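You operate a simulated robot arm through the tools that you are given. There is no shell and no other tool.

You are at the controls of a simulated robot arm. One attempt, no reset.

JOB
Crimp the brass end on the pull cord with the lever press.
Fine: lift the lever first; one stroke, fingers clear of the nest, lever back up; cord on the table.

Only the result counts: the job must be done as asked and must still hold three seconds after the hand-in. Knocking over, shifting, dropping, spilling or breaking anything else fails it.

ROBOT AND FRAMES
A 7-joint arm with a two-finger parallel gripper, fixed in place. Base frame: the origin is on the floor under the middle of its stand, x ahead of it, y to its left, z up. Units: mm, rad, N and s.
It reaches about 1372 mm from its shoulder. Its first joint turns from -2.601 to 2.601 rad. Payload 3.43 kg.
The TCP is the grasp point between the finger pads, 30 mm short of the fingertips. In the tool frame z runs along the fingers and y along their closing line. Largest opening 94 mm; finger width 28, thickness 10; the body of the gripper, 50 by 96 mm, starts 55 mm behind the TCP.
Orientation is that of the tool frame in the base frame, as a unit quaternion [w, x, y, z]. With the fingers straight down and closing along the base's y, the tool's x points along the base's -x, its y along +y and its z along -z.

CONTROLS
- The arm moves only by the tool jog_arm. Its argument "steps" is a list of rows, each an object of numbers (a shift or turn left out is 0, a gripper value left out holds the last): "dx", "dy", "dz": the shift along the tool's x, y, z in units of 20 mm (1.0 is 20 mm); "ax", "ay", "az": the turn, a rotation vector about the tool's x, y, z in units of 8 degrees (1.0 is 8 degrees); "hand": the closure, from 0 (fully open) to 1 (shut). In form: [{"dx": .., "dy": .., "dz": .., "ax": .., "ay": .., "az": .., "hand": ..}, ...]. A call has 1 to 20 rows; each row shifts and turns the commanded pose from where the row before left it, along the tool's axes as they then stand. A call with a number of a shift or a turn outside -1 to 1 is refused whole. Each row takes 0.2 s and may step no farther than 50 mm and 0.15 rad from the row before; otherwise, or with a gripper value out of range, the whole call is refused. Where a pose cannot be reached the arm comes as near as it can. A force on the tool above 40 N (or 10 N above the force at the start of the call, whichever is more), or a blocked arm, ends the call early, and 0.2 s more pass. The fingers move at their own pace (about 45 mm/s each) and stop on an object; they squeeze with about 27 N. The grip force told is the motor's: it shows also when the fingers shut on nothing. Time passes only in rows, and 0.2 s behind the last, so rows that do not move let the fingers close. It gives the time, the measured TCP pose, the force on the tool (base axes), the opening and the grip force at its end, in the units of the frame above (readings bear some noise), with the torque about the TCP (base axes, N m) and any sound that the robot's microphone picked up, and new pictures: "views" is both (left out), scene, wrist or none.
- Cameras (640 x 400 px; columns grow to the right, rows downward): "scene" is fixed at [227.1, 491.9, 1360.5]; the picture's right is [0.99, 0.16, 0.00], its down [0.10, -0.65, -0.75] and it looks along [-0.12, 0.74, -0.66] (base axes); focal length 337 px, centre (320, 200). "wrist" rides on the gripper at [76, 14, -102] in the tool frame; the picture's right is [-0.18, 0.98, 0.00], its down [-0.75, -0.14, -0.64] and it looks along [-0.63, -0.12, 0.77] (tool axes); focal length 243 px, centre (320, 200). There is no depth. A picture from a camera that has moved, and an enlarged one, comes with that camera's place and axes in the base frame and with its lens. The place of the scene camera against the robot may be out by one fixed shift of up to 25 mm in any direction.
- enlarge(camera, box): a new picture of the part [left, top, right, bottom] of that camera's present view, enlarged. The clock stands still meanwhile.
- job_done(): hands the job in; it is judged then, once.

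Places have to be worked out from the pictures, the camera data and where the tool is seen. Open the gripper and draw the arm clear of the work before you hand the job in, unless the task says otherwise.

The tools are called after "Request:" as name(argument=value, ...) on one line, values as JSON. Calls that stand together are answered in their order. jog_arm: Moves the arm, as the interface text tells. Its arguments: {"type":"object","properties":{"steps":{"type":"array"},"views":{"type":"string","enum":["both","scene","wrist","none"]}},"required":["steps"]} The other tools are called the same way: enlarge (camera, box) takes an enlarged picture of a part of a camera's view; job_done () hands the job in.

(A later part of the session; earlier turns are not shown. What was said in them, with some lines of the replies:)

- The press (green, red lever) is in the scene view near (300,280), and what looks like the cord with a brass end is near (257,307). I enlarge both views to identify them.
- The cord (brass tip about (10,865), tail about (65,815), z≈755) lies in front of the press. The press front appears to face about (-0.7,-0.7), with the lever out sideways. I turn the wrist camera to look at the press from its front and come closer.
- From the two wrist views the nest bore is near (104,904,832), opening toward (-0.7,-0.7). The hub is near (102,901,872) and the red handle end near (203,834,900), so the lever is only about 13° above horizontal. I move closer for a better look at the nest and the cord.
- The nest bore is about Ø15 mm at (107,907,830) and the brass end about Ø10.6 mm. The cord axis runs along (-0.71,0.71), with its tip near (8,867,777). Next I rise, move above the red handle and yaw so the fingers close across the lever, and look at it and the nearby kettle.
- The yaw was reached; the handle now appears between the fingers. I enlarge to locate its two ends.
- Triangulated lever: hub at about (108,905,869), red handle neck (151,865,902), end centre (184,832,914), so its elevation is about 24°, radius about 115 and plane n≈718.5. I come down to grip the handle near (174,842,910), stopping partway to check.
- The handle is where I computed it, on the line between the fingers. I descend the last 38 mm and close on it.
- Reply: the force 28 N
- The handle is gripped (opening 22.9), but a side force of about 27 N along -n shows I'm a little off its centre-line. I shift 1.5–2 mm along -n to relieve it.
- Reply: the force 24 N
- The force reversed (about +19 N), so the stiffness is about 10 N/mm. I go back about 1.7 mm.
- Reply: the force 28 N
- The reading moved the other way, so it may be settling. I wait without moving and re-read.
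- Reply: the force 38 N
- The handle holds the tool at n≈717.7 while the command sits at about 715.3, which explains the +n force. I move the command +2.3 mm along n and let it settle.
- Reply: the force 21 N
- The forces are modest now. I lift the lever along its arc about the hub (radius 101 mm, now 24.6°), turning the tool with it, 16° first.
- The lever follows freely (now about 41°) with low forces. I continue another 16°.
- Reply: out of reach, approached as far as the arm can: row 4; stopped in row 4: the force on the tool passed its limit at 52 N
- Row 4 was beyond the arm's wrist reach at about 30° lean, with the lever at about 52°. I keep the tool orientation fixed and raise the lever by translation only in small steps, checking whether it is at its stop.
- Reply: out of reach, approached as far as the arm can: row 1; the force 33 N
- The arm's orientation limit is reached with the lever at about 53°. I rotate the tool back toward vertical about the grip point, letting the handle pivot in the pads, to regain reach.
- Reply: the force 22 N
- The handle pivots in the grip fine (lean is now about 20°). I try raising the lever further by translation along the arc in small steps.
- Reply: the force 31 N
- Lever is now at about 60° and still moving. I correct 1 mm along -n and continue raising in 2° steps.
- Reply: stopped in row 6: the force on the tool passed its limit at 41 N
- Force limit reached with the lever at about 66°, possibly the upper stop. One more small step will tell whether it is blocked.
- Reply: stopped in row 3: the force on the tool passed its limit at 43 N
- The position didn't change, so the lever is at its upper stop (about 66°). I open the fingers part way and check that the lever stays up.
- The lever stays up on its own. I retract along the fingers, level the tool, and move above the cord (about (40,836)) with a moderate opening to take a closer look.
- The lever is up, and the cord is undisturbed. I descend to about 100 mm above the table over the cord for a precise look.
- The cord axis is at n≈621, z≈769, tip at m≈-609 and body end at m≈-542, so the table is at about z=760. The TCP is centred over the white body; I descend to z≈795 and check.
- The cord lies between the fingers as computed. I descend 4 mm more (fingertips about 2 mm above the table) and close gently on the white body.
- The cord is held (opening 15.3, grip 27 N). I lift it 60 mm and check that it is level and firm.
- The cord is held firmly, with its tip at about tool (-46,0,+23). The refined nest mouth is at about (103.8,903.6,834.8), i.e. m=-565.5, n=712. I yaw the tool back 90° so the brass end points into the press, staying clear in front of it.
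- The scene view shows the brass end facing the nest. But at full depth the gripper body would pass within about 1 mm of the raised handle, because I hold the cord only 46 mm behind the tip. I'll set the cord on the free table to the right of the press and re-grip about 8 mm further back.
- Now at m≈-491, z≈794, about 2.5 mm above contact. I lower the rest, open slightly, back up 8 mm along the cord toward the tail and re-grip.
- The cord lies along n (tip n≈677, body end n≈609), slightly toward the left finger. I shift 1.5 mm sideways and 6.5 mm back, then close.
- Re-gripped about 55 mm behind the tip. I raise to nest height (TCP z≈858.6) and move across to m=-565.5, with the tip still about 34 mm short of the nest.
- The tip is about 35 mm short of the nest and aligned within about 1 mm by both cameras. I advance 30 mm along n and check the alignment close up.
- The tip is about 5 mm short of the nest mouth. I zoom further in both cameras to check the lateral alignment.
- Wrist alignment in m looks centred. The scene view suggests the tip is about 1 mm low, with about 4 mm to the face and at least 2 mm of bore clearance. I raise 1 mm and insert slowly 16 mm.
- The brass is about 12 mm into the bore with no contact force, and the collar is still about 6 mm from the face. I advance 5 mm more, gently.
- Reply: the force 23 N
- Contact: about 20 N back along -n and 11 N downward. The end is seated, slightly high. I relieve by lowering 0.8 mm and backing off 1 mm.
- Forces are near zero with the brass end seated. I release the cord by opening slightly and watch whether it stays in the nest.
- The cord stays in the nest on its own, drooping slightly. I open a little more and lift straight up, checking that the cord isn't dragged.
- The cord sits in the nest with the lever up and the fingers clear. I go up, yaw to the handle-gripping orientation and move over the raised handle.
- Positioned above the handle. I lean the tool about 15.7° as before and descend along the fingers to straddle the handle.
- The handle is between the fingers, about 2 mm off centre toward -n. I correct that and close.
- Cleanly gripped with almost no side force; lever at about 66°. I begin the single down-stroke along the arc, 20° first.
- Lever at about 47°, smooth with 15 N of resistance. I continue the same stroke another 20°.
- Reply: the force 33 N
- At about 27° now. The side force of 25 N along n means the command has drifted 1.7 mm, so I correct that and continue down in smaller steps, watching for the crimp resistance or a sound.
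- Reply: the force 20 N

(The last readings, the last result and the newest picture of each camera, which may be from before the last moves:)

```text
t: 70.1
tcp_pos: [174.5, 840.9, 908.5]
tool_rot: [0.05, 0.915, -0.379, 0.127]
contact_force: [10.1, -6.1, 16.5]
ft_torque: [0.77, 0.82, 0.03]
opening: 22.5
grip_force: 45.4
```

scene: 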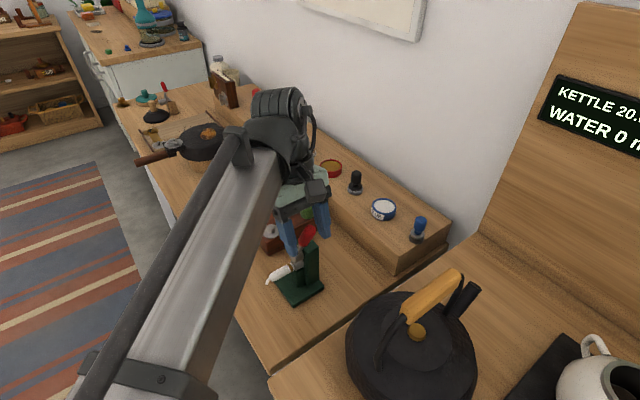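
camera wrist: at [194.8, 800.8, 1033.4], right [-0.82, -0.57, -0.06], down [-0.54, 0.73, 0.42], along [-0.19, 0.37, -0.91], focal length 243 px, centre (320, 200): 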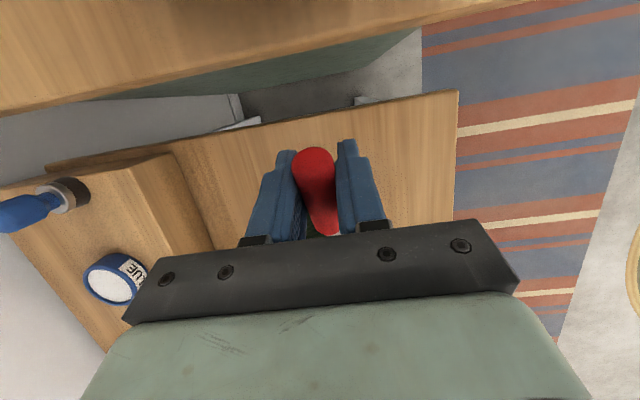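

Forces are moderate; lever at 23°, past its starting angle. I continue down in 2° steps.

Request:
jog_arm(steps=[{"dx": 0.03, "dz": 0.174}, {"dx": 0.0136, "dz": 0.1745}, {"dx": 0.0075, "dz": 0.1748}, {"dx": 0.0014, "dz": 0.175}, {}, {}], views="both")

```text
t: 71.5
tcp_pos: [177.3, 837.7, 895.5]
tool_rot: [0.05, 0.916, -0.378, 0.127]
contact_force: [-2.7, -18.8, 16.6]
ft_torque: [0.89, 0.96, -0.02]
opening: 22.8
grip_force: 45.2
camera wrist: at [200.8, 795.5, 1013.8], right [-0.82, -0.57, -0.06], down [-0.54, 0.73, 0.42], along [-0.2, 0.37, -0.91], focal length 243 px, centre (320, 200)
```

scene: 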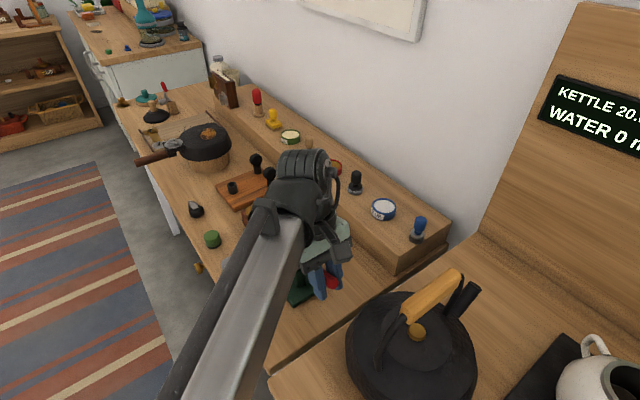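
wrist: 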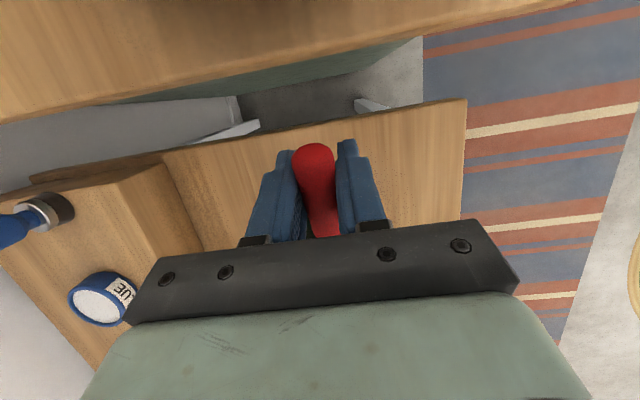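

Still going down smoothly (about 15°). I continue with a small n correction.

Request:
jog_arm(steps=[{"dx": 0.01, "dy": 0.04, "dz": 0.175}, {"dx": -0.0102, "dz": 0.1747}, {"dx": -0.0163, "dz": 0.1742}, {"dx": -0.0224, "dz": 0.1736}, {}, {}], views="none")

```text
t: 72.9
tcp_pos: [180.6, 835.5, 880.8]
tool_rot: [0.049, 0.915, -0.379, 0.127]
contact_force: [-3.5, -14.1, 12.1]
ft_torque: [0.86, 0.8, -0.03]
opening: 22.8
grip_force: 45.2
```

At about 7°, still with low resistance. I continue down.

Request:
jog_arm(steps=[{"dx": -0.025, "dy": 0.03, "dz": 0.1724}, {"dx": -0.0362, "dz": 0.1712}, {"dx": -0.0422, "dz": 0.1698}, {"dx": -0.0481, "dz": 0.1683}, {}, {}], views="both")

```text
t: 74.3
tcp_pos: [180.9, 833.4, 869.8]
tool_rot: [0.048, 0.915, -0.379, 0.127]
contact_force: [-3.9, -7.1, 36.6]
ft_torque: [0.92, 0.97, -0.15]
opening: 22.7
grip_force: 44.9
camera wrist: at [203.8, 792.0, 987.4], right [-0.82, -0.57, -0.06], down [-0.54, 0.73, 0.42], along [-0.2, 0.37, -0.91], focal length 243 px, centre (320, 200)
```

scene: 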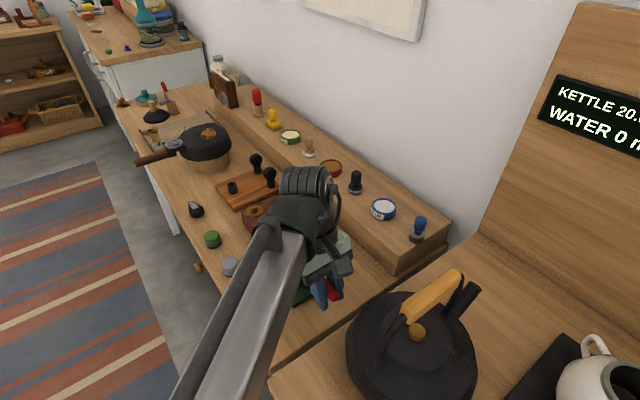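
wrist: 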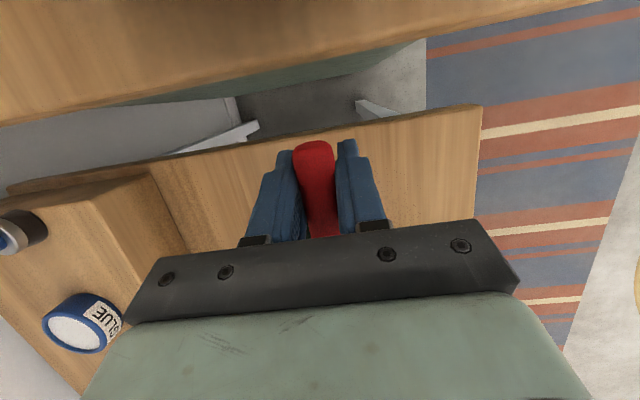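

Resistance rises to 37 N with the lever about horizontal, so this is the crimp or the stop. I press on a little further to complete the stroke.

Request:
jog_arm(steps=[{"dx": -0.025, "dz": 0.085}, {"dx": -0.025, "dz": 0.085}, {}, {}], views="none")

```text
t: 74.7
tcp_pos: [180.7, 833.6, 869.8]
tool_rot: [0.048, 0.915, -0.378, 0.128]
contact_force: [-3.5, -5.0, 16.3]
ft_torque: [-0.57, -0.39, -0.1]
opening: 22.7
grip_force: 44.8
stopped in row 2: the force on the tool passed its limit at 50 N (the readings are from after the stop); the commanded pose is now the measured one
```

Position did not change under 50 N, so the lever is at its lower stop (θ≈0°). I look at the press in the scene view to judge the state of the crimp.

Request:
enlarge(camera="scene", box=[260, 230, 370, 320])

Request:
enlarge(camera="wrist", box=[220, 100, 420, 240])

```text
4.44 times, centred on (315, 275) of scene
camera zoom: at [227.1, 491.9, 1360.5], right [0.99, 0.16, 0.0], down [0.1, -0.65, -0.75], along [-0.12, 0.74, -0.66], focal length 1497 px, centre (342, -133)
```

zoom: 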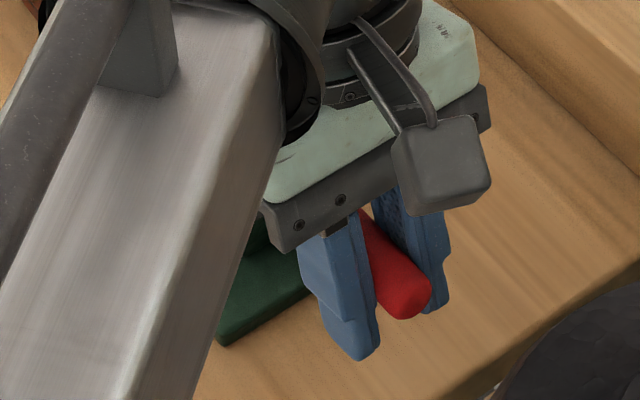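

```text
2.86 times, centred on (320, 170) of wrist
camera zoom: at [203.7, 792.2, 987.5], right [-0.82, -0.57, -0.06], down [-0.54, 0.73, 0.41], along [-0.19, 0.37, -0.91], focal length 693 px, centre (320, 286)
```

zoom: 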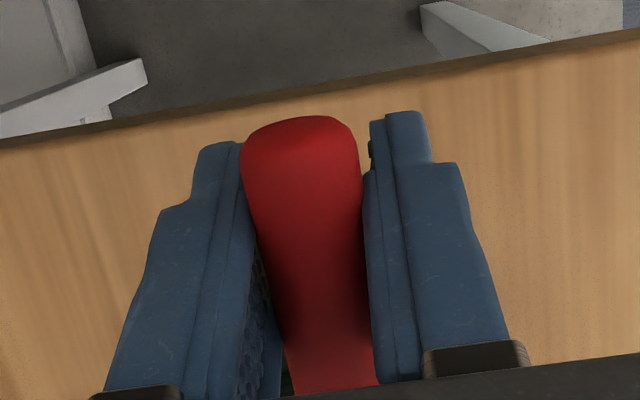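

The arm hides the nest. I press once more in a controlled way, without lifting the lever, to make sure the stroke is fully bottomed, watching position and sound.

Request:
jog_arm(steps=[{"dx": -0.015, "dz": 0.07}, {"dx": -0.01, "dz": 0.04}, {}, {}, {}], views="none")

```text
t: 75.3
tcp_pos: [180.8, 834.6, 868.9]
tool_rot: [0.048, 0.916, -0.378, 0.127]
contact_force: [-3.3, -3.8, 15.8]
ft_torque: [-0.61, -0.51, -0.1]
opening: 22.6
grip_force: 45.6
stopped in row 2: the force on the tool passed its limit at 42 N (the readings are from after the stop); the commanded pose is now the measured one
```

The lever is firmly bottomed and the stroke is done. Now I raise the lever back along the same arc.

Request:
jog_arm(steps=[{"dx": 0.0807, "dz": -0.3426}, {"dx": 0.0566, "dz": -0.3474}, {"dx": 0.0322, "dz": -0.3505}, {"dx": 0.0077, "dz": -0.352}, {}, {}], views="none")

```text
t: 76.7
tcp_pos: [177.7, 837.7, 894.6]
tool_rot: [0.048, 0.916, -0.378, 0.127]
contact_force: [-18.0, -13.7, -15.6]
ft_torque: [-0.94, -0.99, 0.0]
opening: 22.8
grip_force: 44.9
```

Rising fine (about 15°). I correct n by 1.5 mm and continue.

Request:
jog_arm(steps=[{"dx": -0.0169, "dy": 0.07, "dz": -0.3516}, {"dx": -0.0414, "dz": -0.3496}, {"dx": -0.0657, "dz": -0.3458}, {"dx": -0.0896, "dz": -0.3404}, {}, {}], views="none")

```text
t: 78.1
tcp_pos: [168.9, 847.0, 921.5]
tool_rot: [0.047, 0.916, -0.378, 0.127]
contact_force: [-16.4, 10.6, -26.5]
ft_torque: [-0.87, -0.71, 0.05]
opening: 22.7
grip_force: 44.8
```

About 32°; the radial force shows I'm commanding about 2 mm too far out. I correct that and continue up.

Request:
jog_arm(steps=[{"dx": -0.09, "dz": 0.028}, {"dx": -0.1093, "dz": -0.3314}, {"dx": -0.1321, "dz": -0.323}, {"dx": -0.1544, "dz": -0.313}, {"dx": -0.1758, "dz": -0.3015}, {}, {}], views="none")

```text
t: 79.7
tcp_pos: [156.6, 860.9, 942.2]
tool_rot: [0.049, 0.915, -0.379, 0.127]
contact_force: [3.9, 4.6, -20.3]
ft_torque: [-1.12, -0.69, 0.25]
opening: 22.7
grip_force: 44.8
```

About 48°. I continue to the upper stop.

Request:
jog_arm(steps=[{"dx": -0.197, "dz": -0.288}, {"dx": -0.2165, "dz": -0.2737}, {"dx": -0.2351, "dz": -0.2579}, {"dx": -0.2525, "dz": -0.2409}, {}, {}], views="none")

```text
t: 81.1
tcp_pos: [140.0, 875.7, 957.9]
tool_rot: [0.049, 0.915, -0.379, 0.126]
contact_force: [13.7, 6.1, -8.1]
ft_torque: [-0.78, -0.42, 0.05]
opening: 22.5
grip_force: 45.0
```

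About 64°. A final small step brings it to the upper stop.

Request:
jog_arm(steps=[{"dx": -0.14, "dy": -0.03, "dz": -0.12}, {"dx": -0.07, "dz": -0.055}, {}, {}], views="wrist")

```text
t: 82.1
tcp_pos: [135.6, 879.0, 959.3]
tool_rot: [0.048, 0.915, -0.38, 0.128]
contact_force: [22.3, 0.1, -1.7]
ft_torque: [-0.43, 0.02, 0.07]
opening: 22.5
grip_force: 45.0
camera wrist: at [159.5, 835.9, 1077.9], right [-0.82, -0.57, -0.06], down [-0.54, 0.73, 0.42], along [-0.19, 0.37, -0.91], focal length 243 px, centre (320, 200)
```

wrist: 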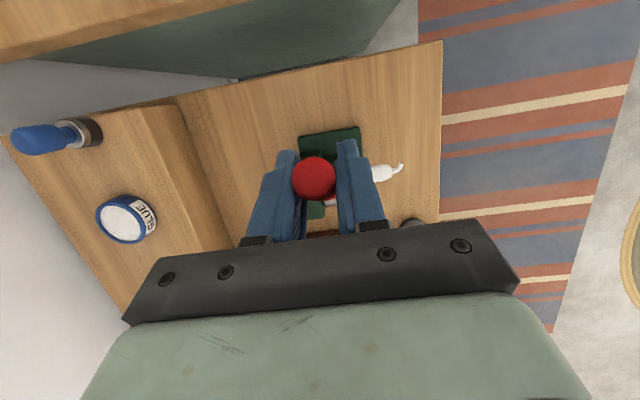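

The lever is back at its upper stop and the cord is still in the nest. I release the handle and retract along the fingers.

Request:
jog_arm(steps=[{"hand": 0.6}, {"hand": 0.4}, {"hand": 0.4}, {"hand": 0.4}, {}, {"dz": -1.0}, {"dz": -1.0}, {"dz": -1.0}, {"dz": -1.0}, {"dz": -1.0}, {"ay": -0.98}, {"ay": -0.98}, {}], views="both")

Request:
enlarge(camera="scene", box=[250, 220, 350, 310])

Request:
enlarge(camera="scene", box=[262, 242, 312, 290])

```text
t: 84.9
tcp_pos: [116.3, 897.3, 1054.3]
tool_rot: [-0.005, 0.924, -0.382, 0.0]
contact_force: [0.2, -0.1, -0.2]
ft_torque: [-0.03, 0.01, 0.01]
opening: 56.3
grip_force: 0.2
camera wrist: at [160.7, 833.6, 1156.2], right [-0.82, -0.57, -0.01], down [-0.44, 0.63, 0.65], along [-0.36, 0.54, -0.76], focal length 243 px, centre (320, 200)
```

scene: 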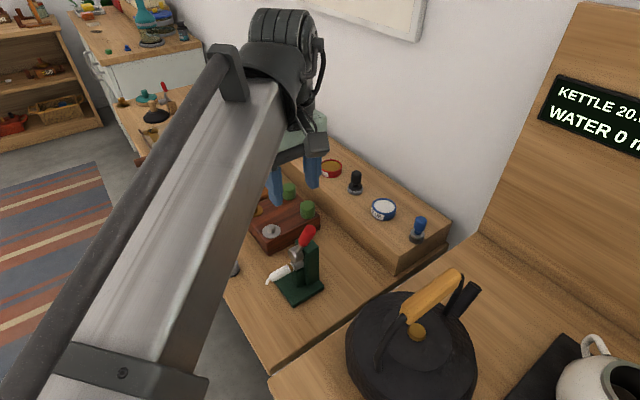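
wrist: 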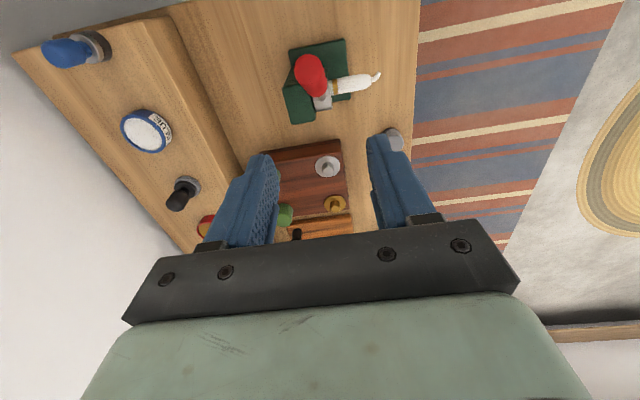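

```text
4.44 times, centred on (300, 265) of scene
camera zoom: at [227.1, 491.9, 1360.5], right [0.99, 0.16, 0.0], down [0.1, -0.65, -0.75], along [-0.12, 0.74, -0.66], focal length 1497 px, centre (409, -89)
```

zoom: 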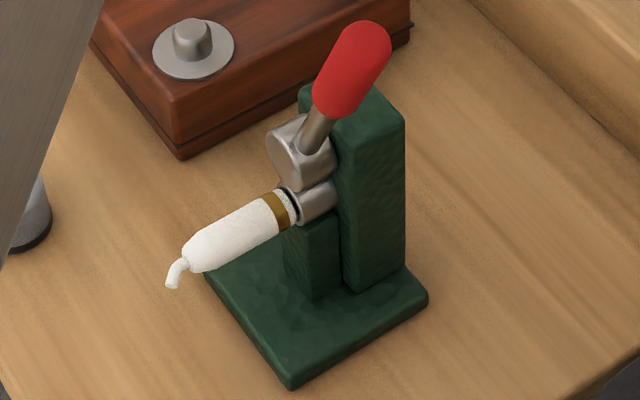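

```text
8.33 times, centred on (287, 266) of scene
camera zoom: at [227.1, 491.9, 1360.5], right [0.99, 0.16, 0.0], down [0.1, -0.65, -0.75], along [-0.12, 0.74, -0.66], focal length 2806 px, centre (595, -350)
```

zoom: 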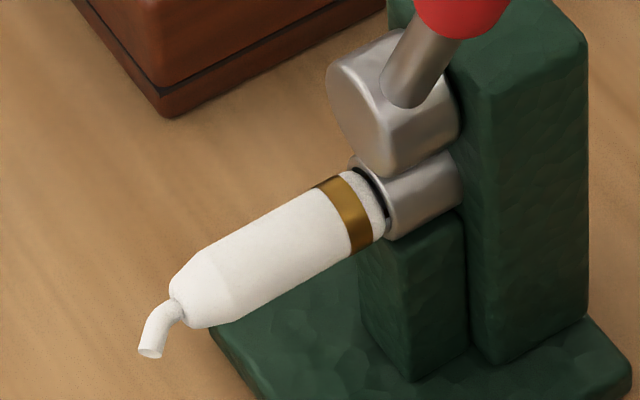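

The lever is up, and the cord sits level in the nest. Now I yaw back and return above the cord to take it out.

Request:
jog_arm(steps=[{"dx": -0.203, "dy": 0.795}, {"dx": -0.203, "dy": 0.795}, {"dx": -0.203, "dy": 0.795}, {"az": 0.9375}, {"az": 0.9375}, {"az": 0.9375}, {"az": 0.9375}, {"az": 0.9375}, {"az": 0.9375}, {"az": 0.9375}, {"az": 0.9375}, {"az": 0.9375}, {"az": 0.9375}, {"az": 0.9375}, {"az": 0.9375}, {"hand": 0.6}, {}], views="both")

Request:
enlarge(camera="wrist", box=[260, 30, 420, 200])

```text
t: 88.5
tcp_pos: [73.8, 871.3, 1055.2]
tool_rot: [0.003, -0.384, 0.923, 0.002]
contact_force: [-0.3, -0.1, 0.8]
ft_torque: [0.04, 0.01, -0.01]
opening: 37.8
grip_force: 0.0
camera wrist: at [10.4, 827.7, 1155.9], right [-0.57, 0.82, 0.0], down [0.63, 0.43, 0.65], along [0.53, 0.37, -0.76], focal length 243 px, centre (320, 200)
```

scene: 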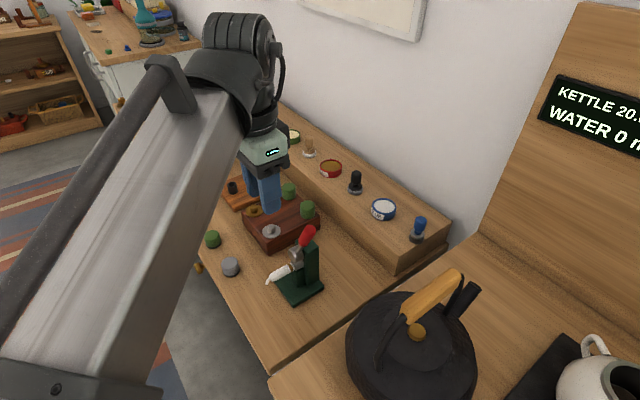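
wrist: 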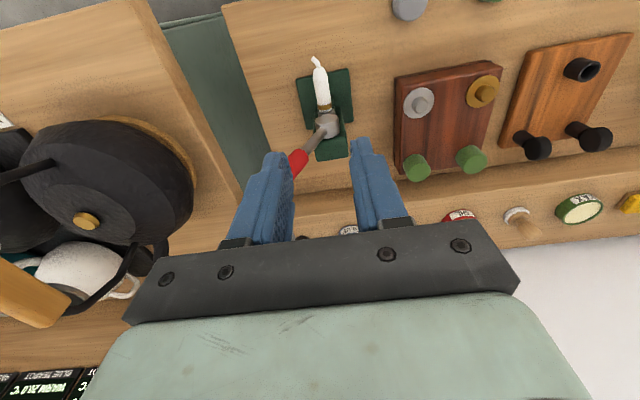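

```text
2.35 times, centred on (340, 115) of wrist
camera zoom: at [10.4, 827.7, 1155.9], right [-0.57, 0.82, 0.0], down [0.63, 0.43, 0.65], along [0.53, 0.37, -0.76], focal length 571 px, centre (273, 400)
```

zoom: 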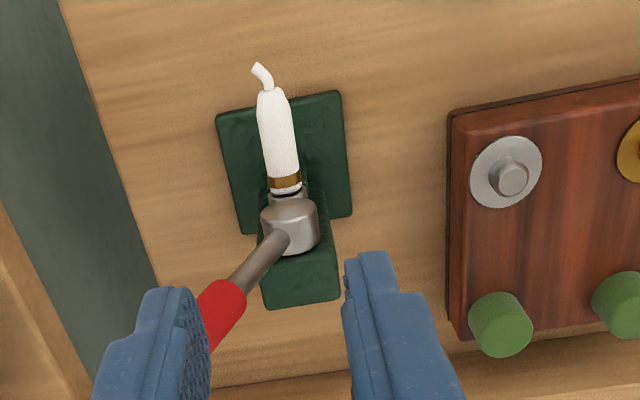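

Above the cord with the lever clear in front. I descend to just above the cord and check alignment.

Request:
jog_arm(steps=[{"dz": 1.0}, {"dz": 1.0}, {"dz": 1.0}, {"dz": 1.0}, {"dz": 1.0}, {"dz": 1.0}, {"dz": 0.9}, {"dz": 0.8}, {}, {}], views="both")

Request:
enlarge(camera="wrist", box=[250, 90, 410, 240])

Request:
enlarge(camera="scene", box=[250, 220, 340, 300])

```text
t: 90.7
tcp_pos: [74.6, 874.4, 900.7]
tool_rot: [0.003, -0.383, 0.924, 0.002]
contact_force: [-0.3, 0.3, 0.5]
ft_torque: [0.0, -0.02, 0.0]
opening: 37.8
grip_force: 0.1
camera wrist: at [10.5, 829.9, 1001.8], right [-0.57, 0.82, 0.0], down [0.63, 0.43, 0.65], along [0.53, 0.37, -0.76], focal length 243 px, centre (320, 200)
```

scene: 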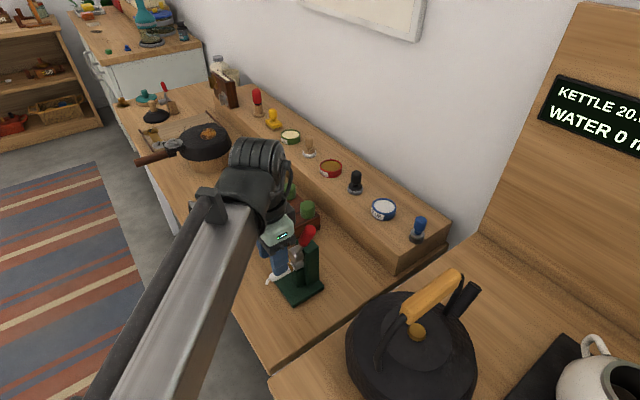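
wrist: 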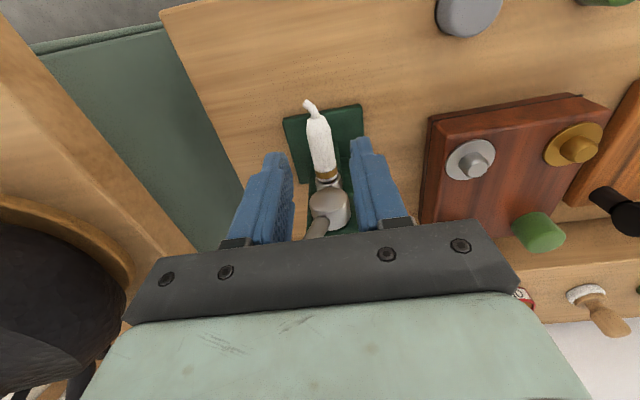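

```text
2.67 times, centred on (330, 165) of wrist
camera zoom: at [10.5, 829.9, 1001.8], right [-0.57, 0.82, 0.0], down [0.63, 0.43, 0.65], along [0.53, 0.37, -0.76], focal length 647 px, centre (293, 293)
```

zoom: 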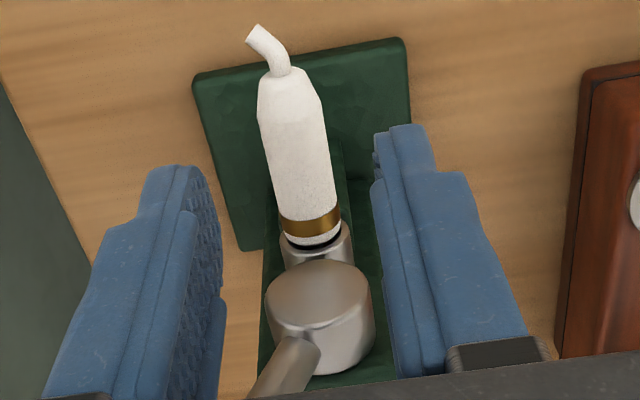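

```text
5.00 times, centred on (295, 260) of scene
camera zoom: at [227.1, 491.9, 1360.5], right [0.99, 0.16, 0.0], down [0.1, -0.65, -0.75], along [-0.12, 0.74, -0.66], focal length 1684 px, centre (445, -100)
```

zoom: 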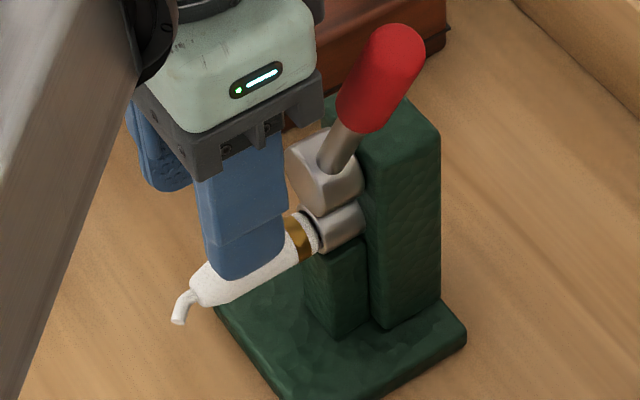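

The cord is level in the nest and centred between the fingers. I descend the last 42 mm and close on it.

Request:
jog_arm(steps=[{"dz": 0.7}, {"dz": 0.7}, {"dz": 0.71}, {}, {}, {"hand": 0.7}, {"hand": 0.76}, {"hand": 0.82}, {"hand": 1.0}, {"hand": 1.0}, {}], views="both")

Request:
enlarge(camera="scene", box=[260, 230, 330, 290])

```text
t: 93.1
tcp_pos: [73.7, 873.3, 859.0]
tool_rot: [0.004, -0.383, 0.924, 0.003]
contact_force: [3.7, -4.6, -0.7]
ft_torque: [-0.12, -0.1, -0.3]
opening: 15.3
grip_force: 26.5
camera wrist: at [11.2, 830.3, 960.1], right [-0.57, 0.82, 0.0], down [0.63, 0.43, 0.65], along [0.53, 0.37, -0.76], focal length 243 px, centre (320, 200)
```

scene: 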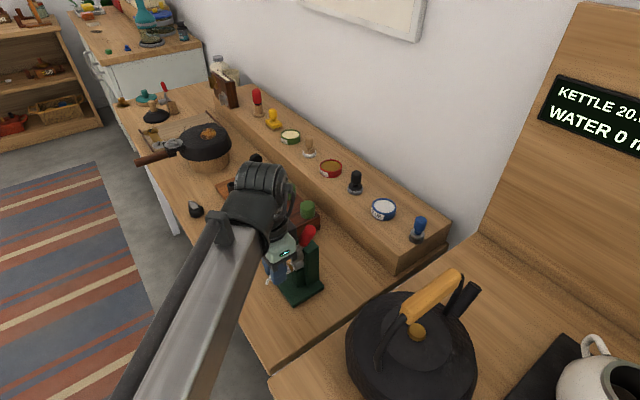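
wrist: 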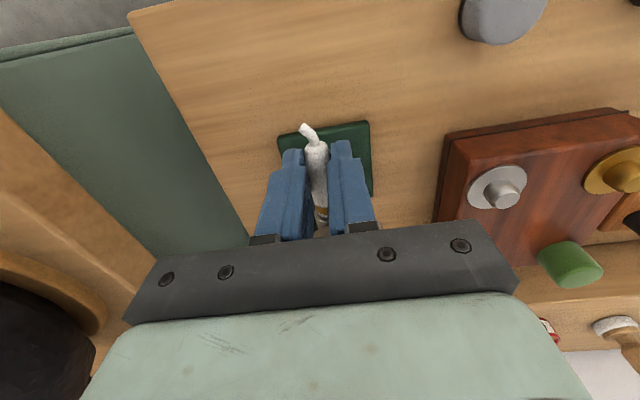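

```text
6.67 times, centred on (295, 260) of scene
camera zoom: at [227.1, 491.9, 1360.5], right [0.99, 0.16, 0.0], down [0.1, -0.65, -0.75], along [-0.12, 0.74, -0.66], focal length 2245 px, centre (487, -200)
```

zoom: 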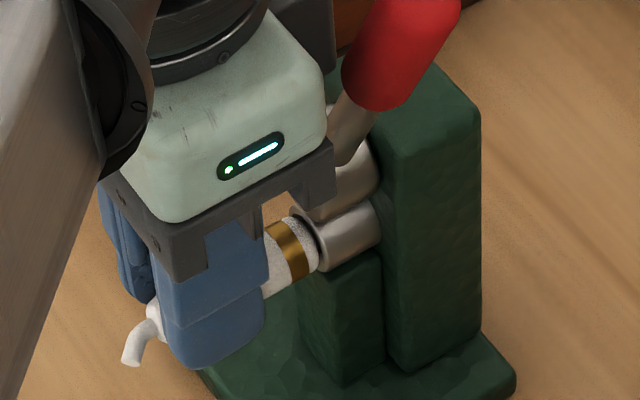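

The cord is gripped (15.3 mm, 27 N). I draw it straight out of the nest along -n, slowly.

Request:
jog_arm(steps=[{"dx": 0.15}, {"dx": 0.25}, {"dx": 0.3}, {"dx": 0.3}, {"dx": 0.4}, {"dx": 0.5}, {}, {}], views="both")

Request:
enlarge(camera="scene", box=[240, 230, 330, 310])

Request:
enlarge(camera="scene", box=[270, 245, 305, 275])

```text
t: 94.9
tcp_pos: [47.0, 846.7, 858.5]
tool_rot: [0.004, -0.384, 0.923, 0.003]
contact_force: [-0.1, 0.9, 0.7]
ft_torque: [0.01, 0.01, 0.02]
opening: 15.6
grip_force: 27.4
camera wrist: at [-16.3, 801.9, 959.2], right [-0.57, 0.82, 0.0], down [0.63, 0.43, 0.65], along [0.53, 0.37, -0.76], focal length 243 px, centre (320, 200)
```

scene: 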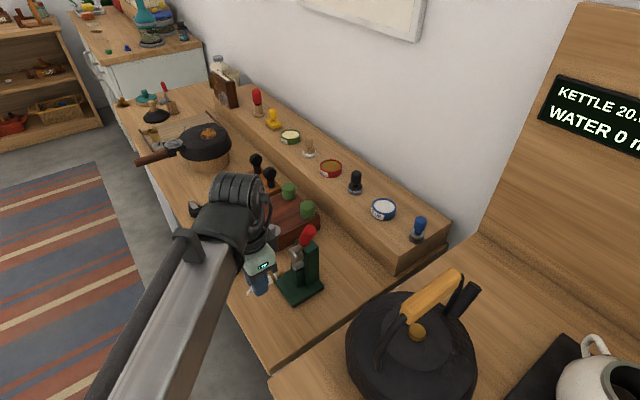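
wrist: 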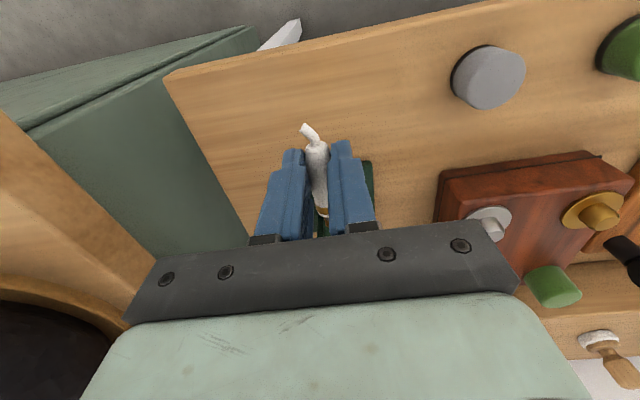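

```text
5.00 times, centred on (285, 270) of scene
camera zoom: at [227.1, 491.9, 1360.5], right [0.99, 0.16, 0.0], down [0.1, -0.65, -0.75], along [-0.12, 0.74, -0.66], focal length 1684 px, centre (495, -150)
```

zoom: 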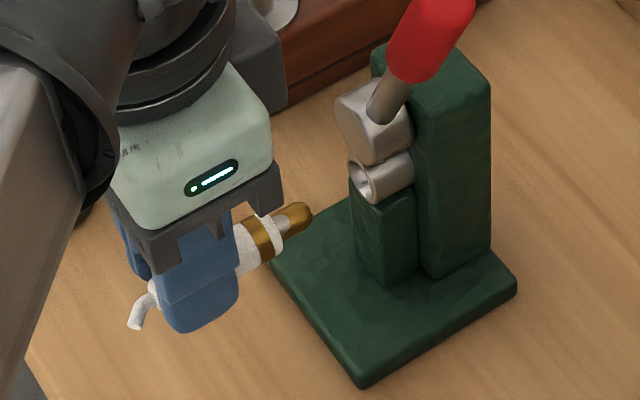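

```text
13.33 times, centred on (288, 260) of scene
camera zoom: at [227.1, 491.9, 1360.5], right [0.99, 0.16, 0.0], down [0.1, -0.65, -0.75], along [-0.12, 0.74, -0.66], focal length 4490 px, centre (753, -600)
```

zoom: 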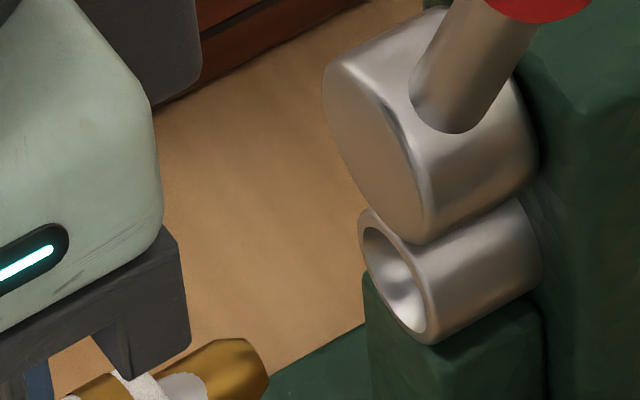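

The brass end now shows a visible change near its base. I zoom in to confirm the crimp.

Request:
enlarge(camera="scene", box=[264, 262, 292, 284])

```text
16.00 times, centred on (278, 273) of scene
camera zoom: at [227.1, 491.9, 1360.5], right [0.99, 0.16, 0.0], down [0.1, -0.65, -0.75], along [-0.12, 0.74, -0.66], focal length 5388 px, centre (992, -968)
```

zoom: 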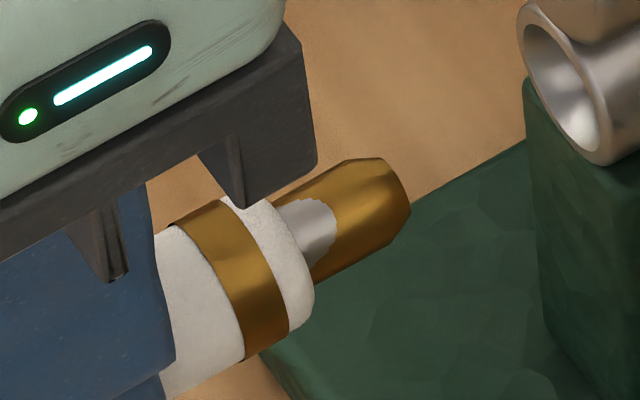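

A grey flattened crimp mark is visible on the brass. Now I carry the cord to the clear table area right of the press and lower it.

Request:
jog_arm(steps=[{"dx": 0.12, "dy": -0.94}, {"dx": 0.12, "dy": -0.94}, {"dx": 0.12, "dy": -0.94}, {"dx": 0.12, "dy": -0.94}, {}, {"dz": 0.8}, {"dz": 0.8}, {"dz": 0.8}, {"dz": 0.6}, {"dz": 0.2}, {}, {}], views="both")

Request:
enlarge(camera="wrist", box=[240, 80, 400, 230])

```text
t: 97.5
tcp_pos: [94.7, 786.6, 793.7]
tool_rot: [0.004, -0.383, 0.924, 0.002]
contact_force: [0.1, -0.2, 0.5]
ft_torque: [0.0, 0.01, -0.01]
opening: 15.5
grip_force: 26.6
camera wrist: at [31.5, 743.5, 894.4], right [-0.57, 0.82, 0.0], down [0.63, 0.43, 0.65], along [0.53, 0.37, -0.76], focal length 243 px, centre (320, 200)
```

scene: 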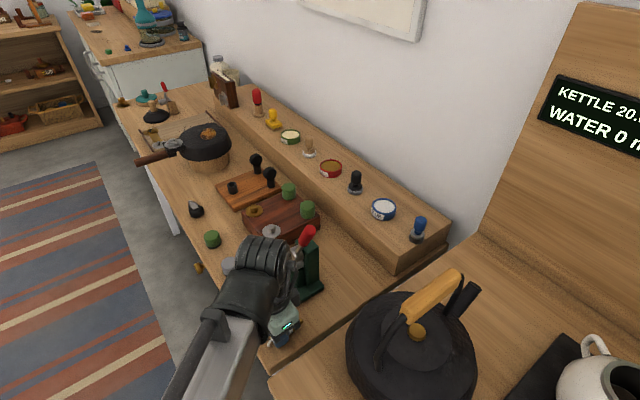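
wrist: 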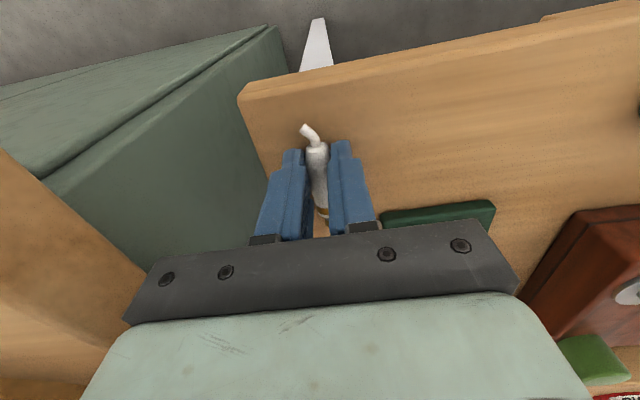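

```text
2.67 times, centred on (320, 155) of wrist
camera zoom: at [31.5, 743.5, 894.4], right [-0.57, 0.82, 0.0], down [0.63, 0.43, 0.65], along [0.53, 0.37, -0.76], focal length 647 px, centre (320, 320)
```

zoom: 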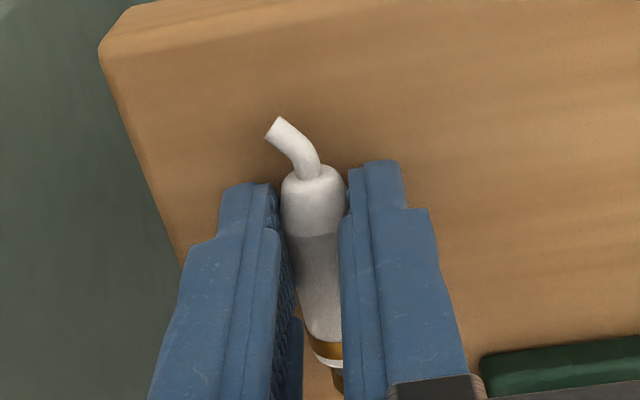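

About 1 mm above contact. I lower the rest and open gently.

Request:
jog_arm(steps=[{"dz": 0.05}, {"dz": 0.03}, {}, {"hand": 0.8}, {"hand": 0.77}, {"hand": 0.74}, {"hand": 0.71}, {}, {}, {}], views="wrist")

Request:
enlarge(camera="wrist", box=[240, 80, 400, 230])

```text
t: 99.7
tcp_pos: [94.1, 787.3, 792.5]
tool_rot: [0.004, -0.384, 0.923, 0.002]
contact_force: [0.7, -0.1, 0.4]
ft_torque: [-0.02, -0.05, -0.02]
opening: 27.3
grip_force: 0.0
camera wrist: at [31.2, 743.5, 893.0], right [-0.57, 0.82, 0.0], down [0.63, 0.43, 0.65], along [0.53, 0.37, -0.76], focal length 243 px, centre (320, 200)
```

wrist: 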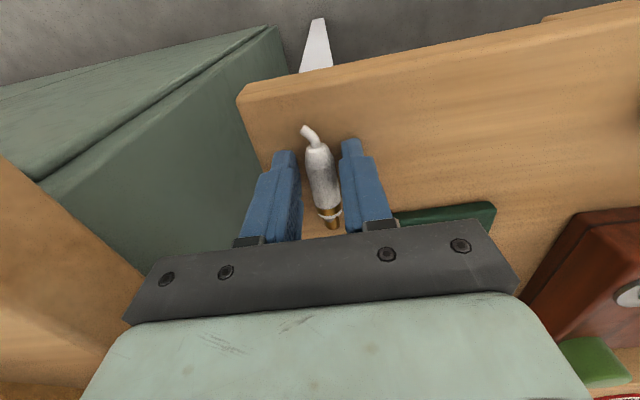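

```text
2.67 times, centred on (320, 155) of wrist
camera zoom: at [31.2, 743.5, 893.0], right [-0.57, 0.82, 0.0], down [0.63, 0.43, 0.65], along [0.53, 0.37, -0.76], focal length 647 px, centre (320, 320)
```

zoom: 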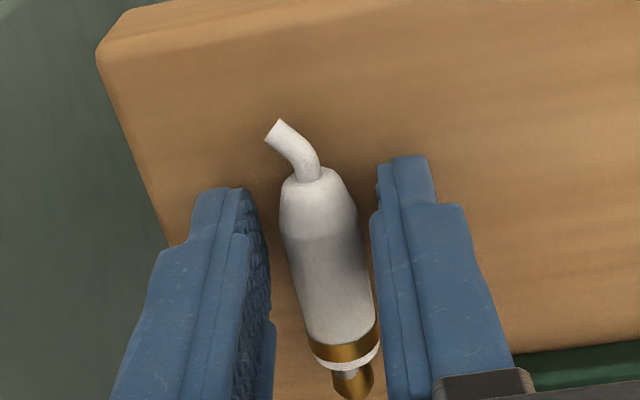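

The cord is resting on the table, free of the fingers. I lift straight up and draw the arm clear.

Request:
jog_arm(steps=[{"dz": -0.2, "hand": 0.68}, {"dz": -0.4}, {"dz": -0.7}, {"dz": -1.0}, {"dz": -1.0}, {"dz": -1.0}, {"dz": -1.0}, {"dz": -1.0}, {"dz": -1.0}, {"dz": -1.0}, {"dz": -1.0}, {"dx": 1.0, "dz": -0.5}, {"dx": 1.0, "dz": -0.5}, {"dx": 1.0, "dz": -0.5}, {"dx": 1.0, "dz": -0.5}, {"dx": 1.0, "hand": 0.0}, {"hand": 0.0}, {}, {}], views="both")

Request:
enlarge(camera="scene", box=[220, 220, 360, 340])

```text
t: 103.7
tcp_pos: [22.0, 715.8, 1017.6]
tool_rot: [0.004, -0.383, 0.924, 0.003]
contact_force: [0.0, -0.3, 0.2]
ft_torque: [-0.01, 0.03, 0.02]
opening: 94.3
grip_force: 0.1
camera wrist: at [-40.3, 671.1, 1119.4], right [-0.57, 0.82, 0.0], down [0.63, 0.43, 0.65], along [0.53, 0.37, -0.76], focal length 243 px, centre (320, 200)
```

scene: 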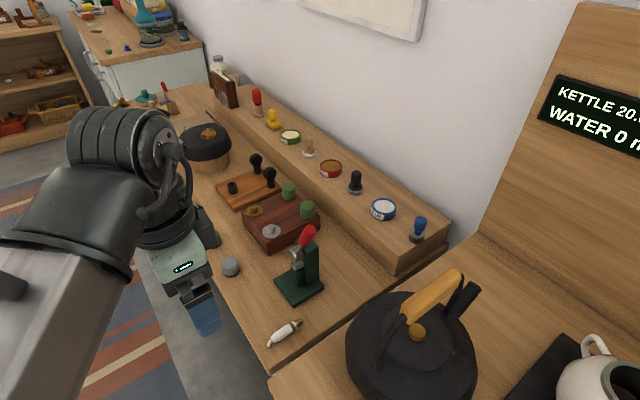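
wrist: 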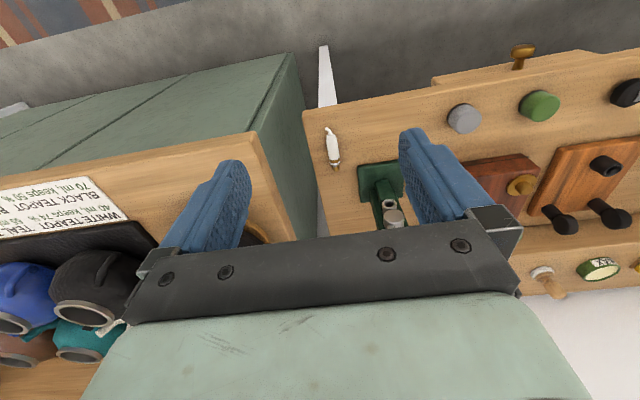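

```text
3.33 times, centred on (290, 280) of scene
camera zoom: at [227.1, 491.9, 1360.5], right [0.99, 0.16, 0.0], down [0.1, -0.65, -0.75], along [-0.12, 0.74, -0.66], focal length 1122 px, centre (420, -67)
```

zoom: 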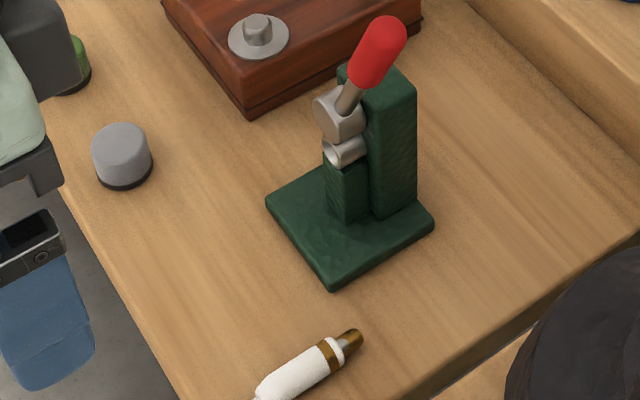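

The lever is up, the nest is empty, and the cord with its crimped brass end lies on the table. The arm is clear with the gripper open and everything else appears undisturbed, so I hand in.

Request:
job_done()

```text
The job is handed in.
```

The brass end on the pull cord is crimped, and I've handed the job in. The result of the judging hasn't been shown to me.

- **Lever and stroke:** I lifted the lever to its upper stop first and seated the brass end in the nest. I then let go of the cord, so the fingers were clear of the nest for the stroke. One full down-stroke took the lever to its bottom stop, where I pressed on a little to make sure it was fully down. Then I brought it back up to the top.
- **Crimp:** After I drew the cord out, the brass showed a grey flattened mark near the white collar. I heard no sound from the press, so that mark and the lever reaching its stop are what I'm going on.
- **Cord:** Before inserting it, I set the cord down once and gripped it further back to keep the gripper clear of the raised lever. It now lies on the table, in front of the press and to its right, not where it started.
- **Arm and surroundings:** The gripper is open and the arm is clear of the work. Nothing else looked moved in the last pictures.
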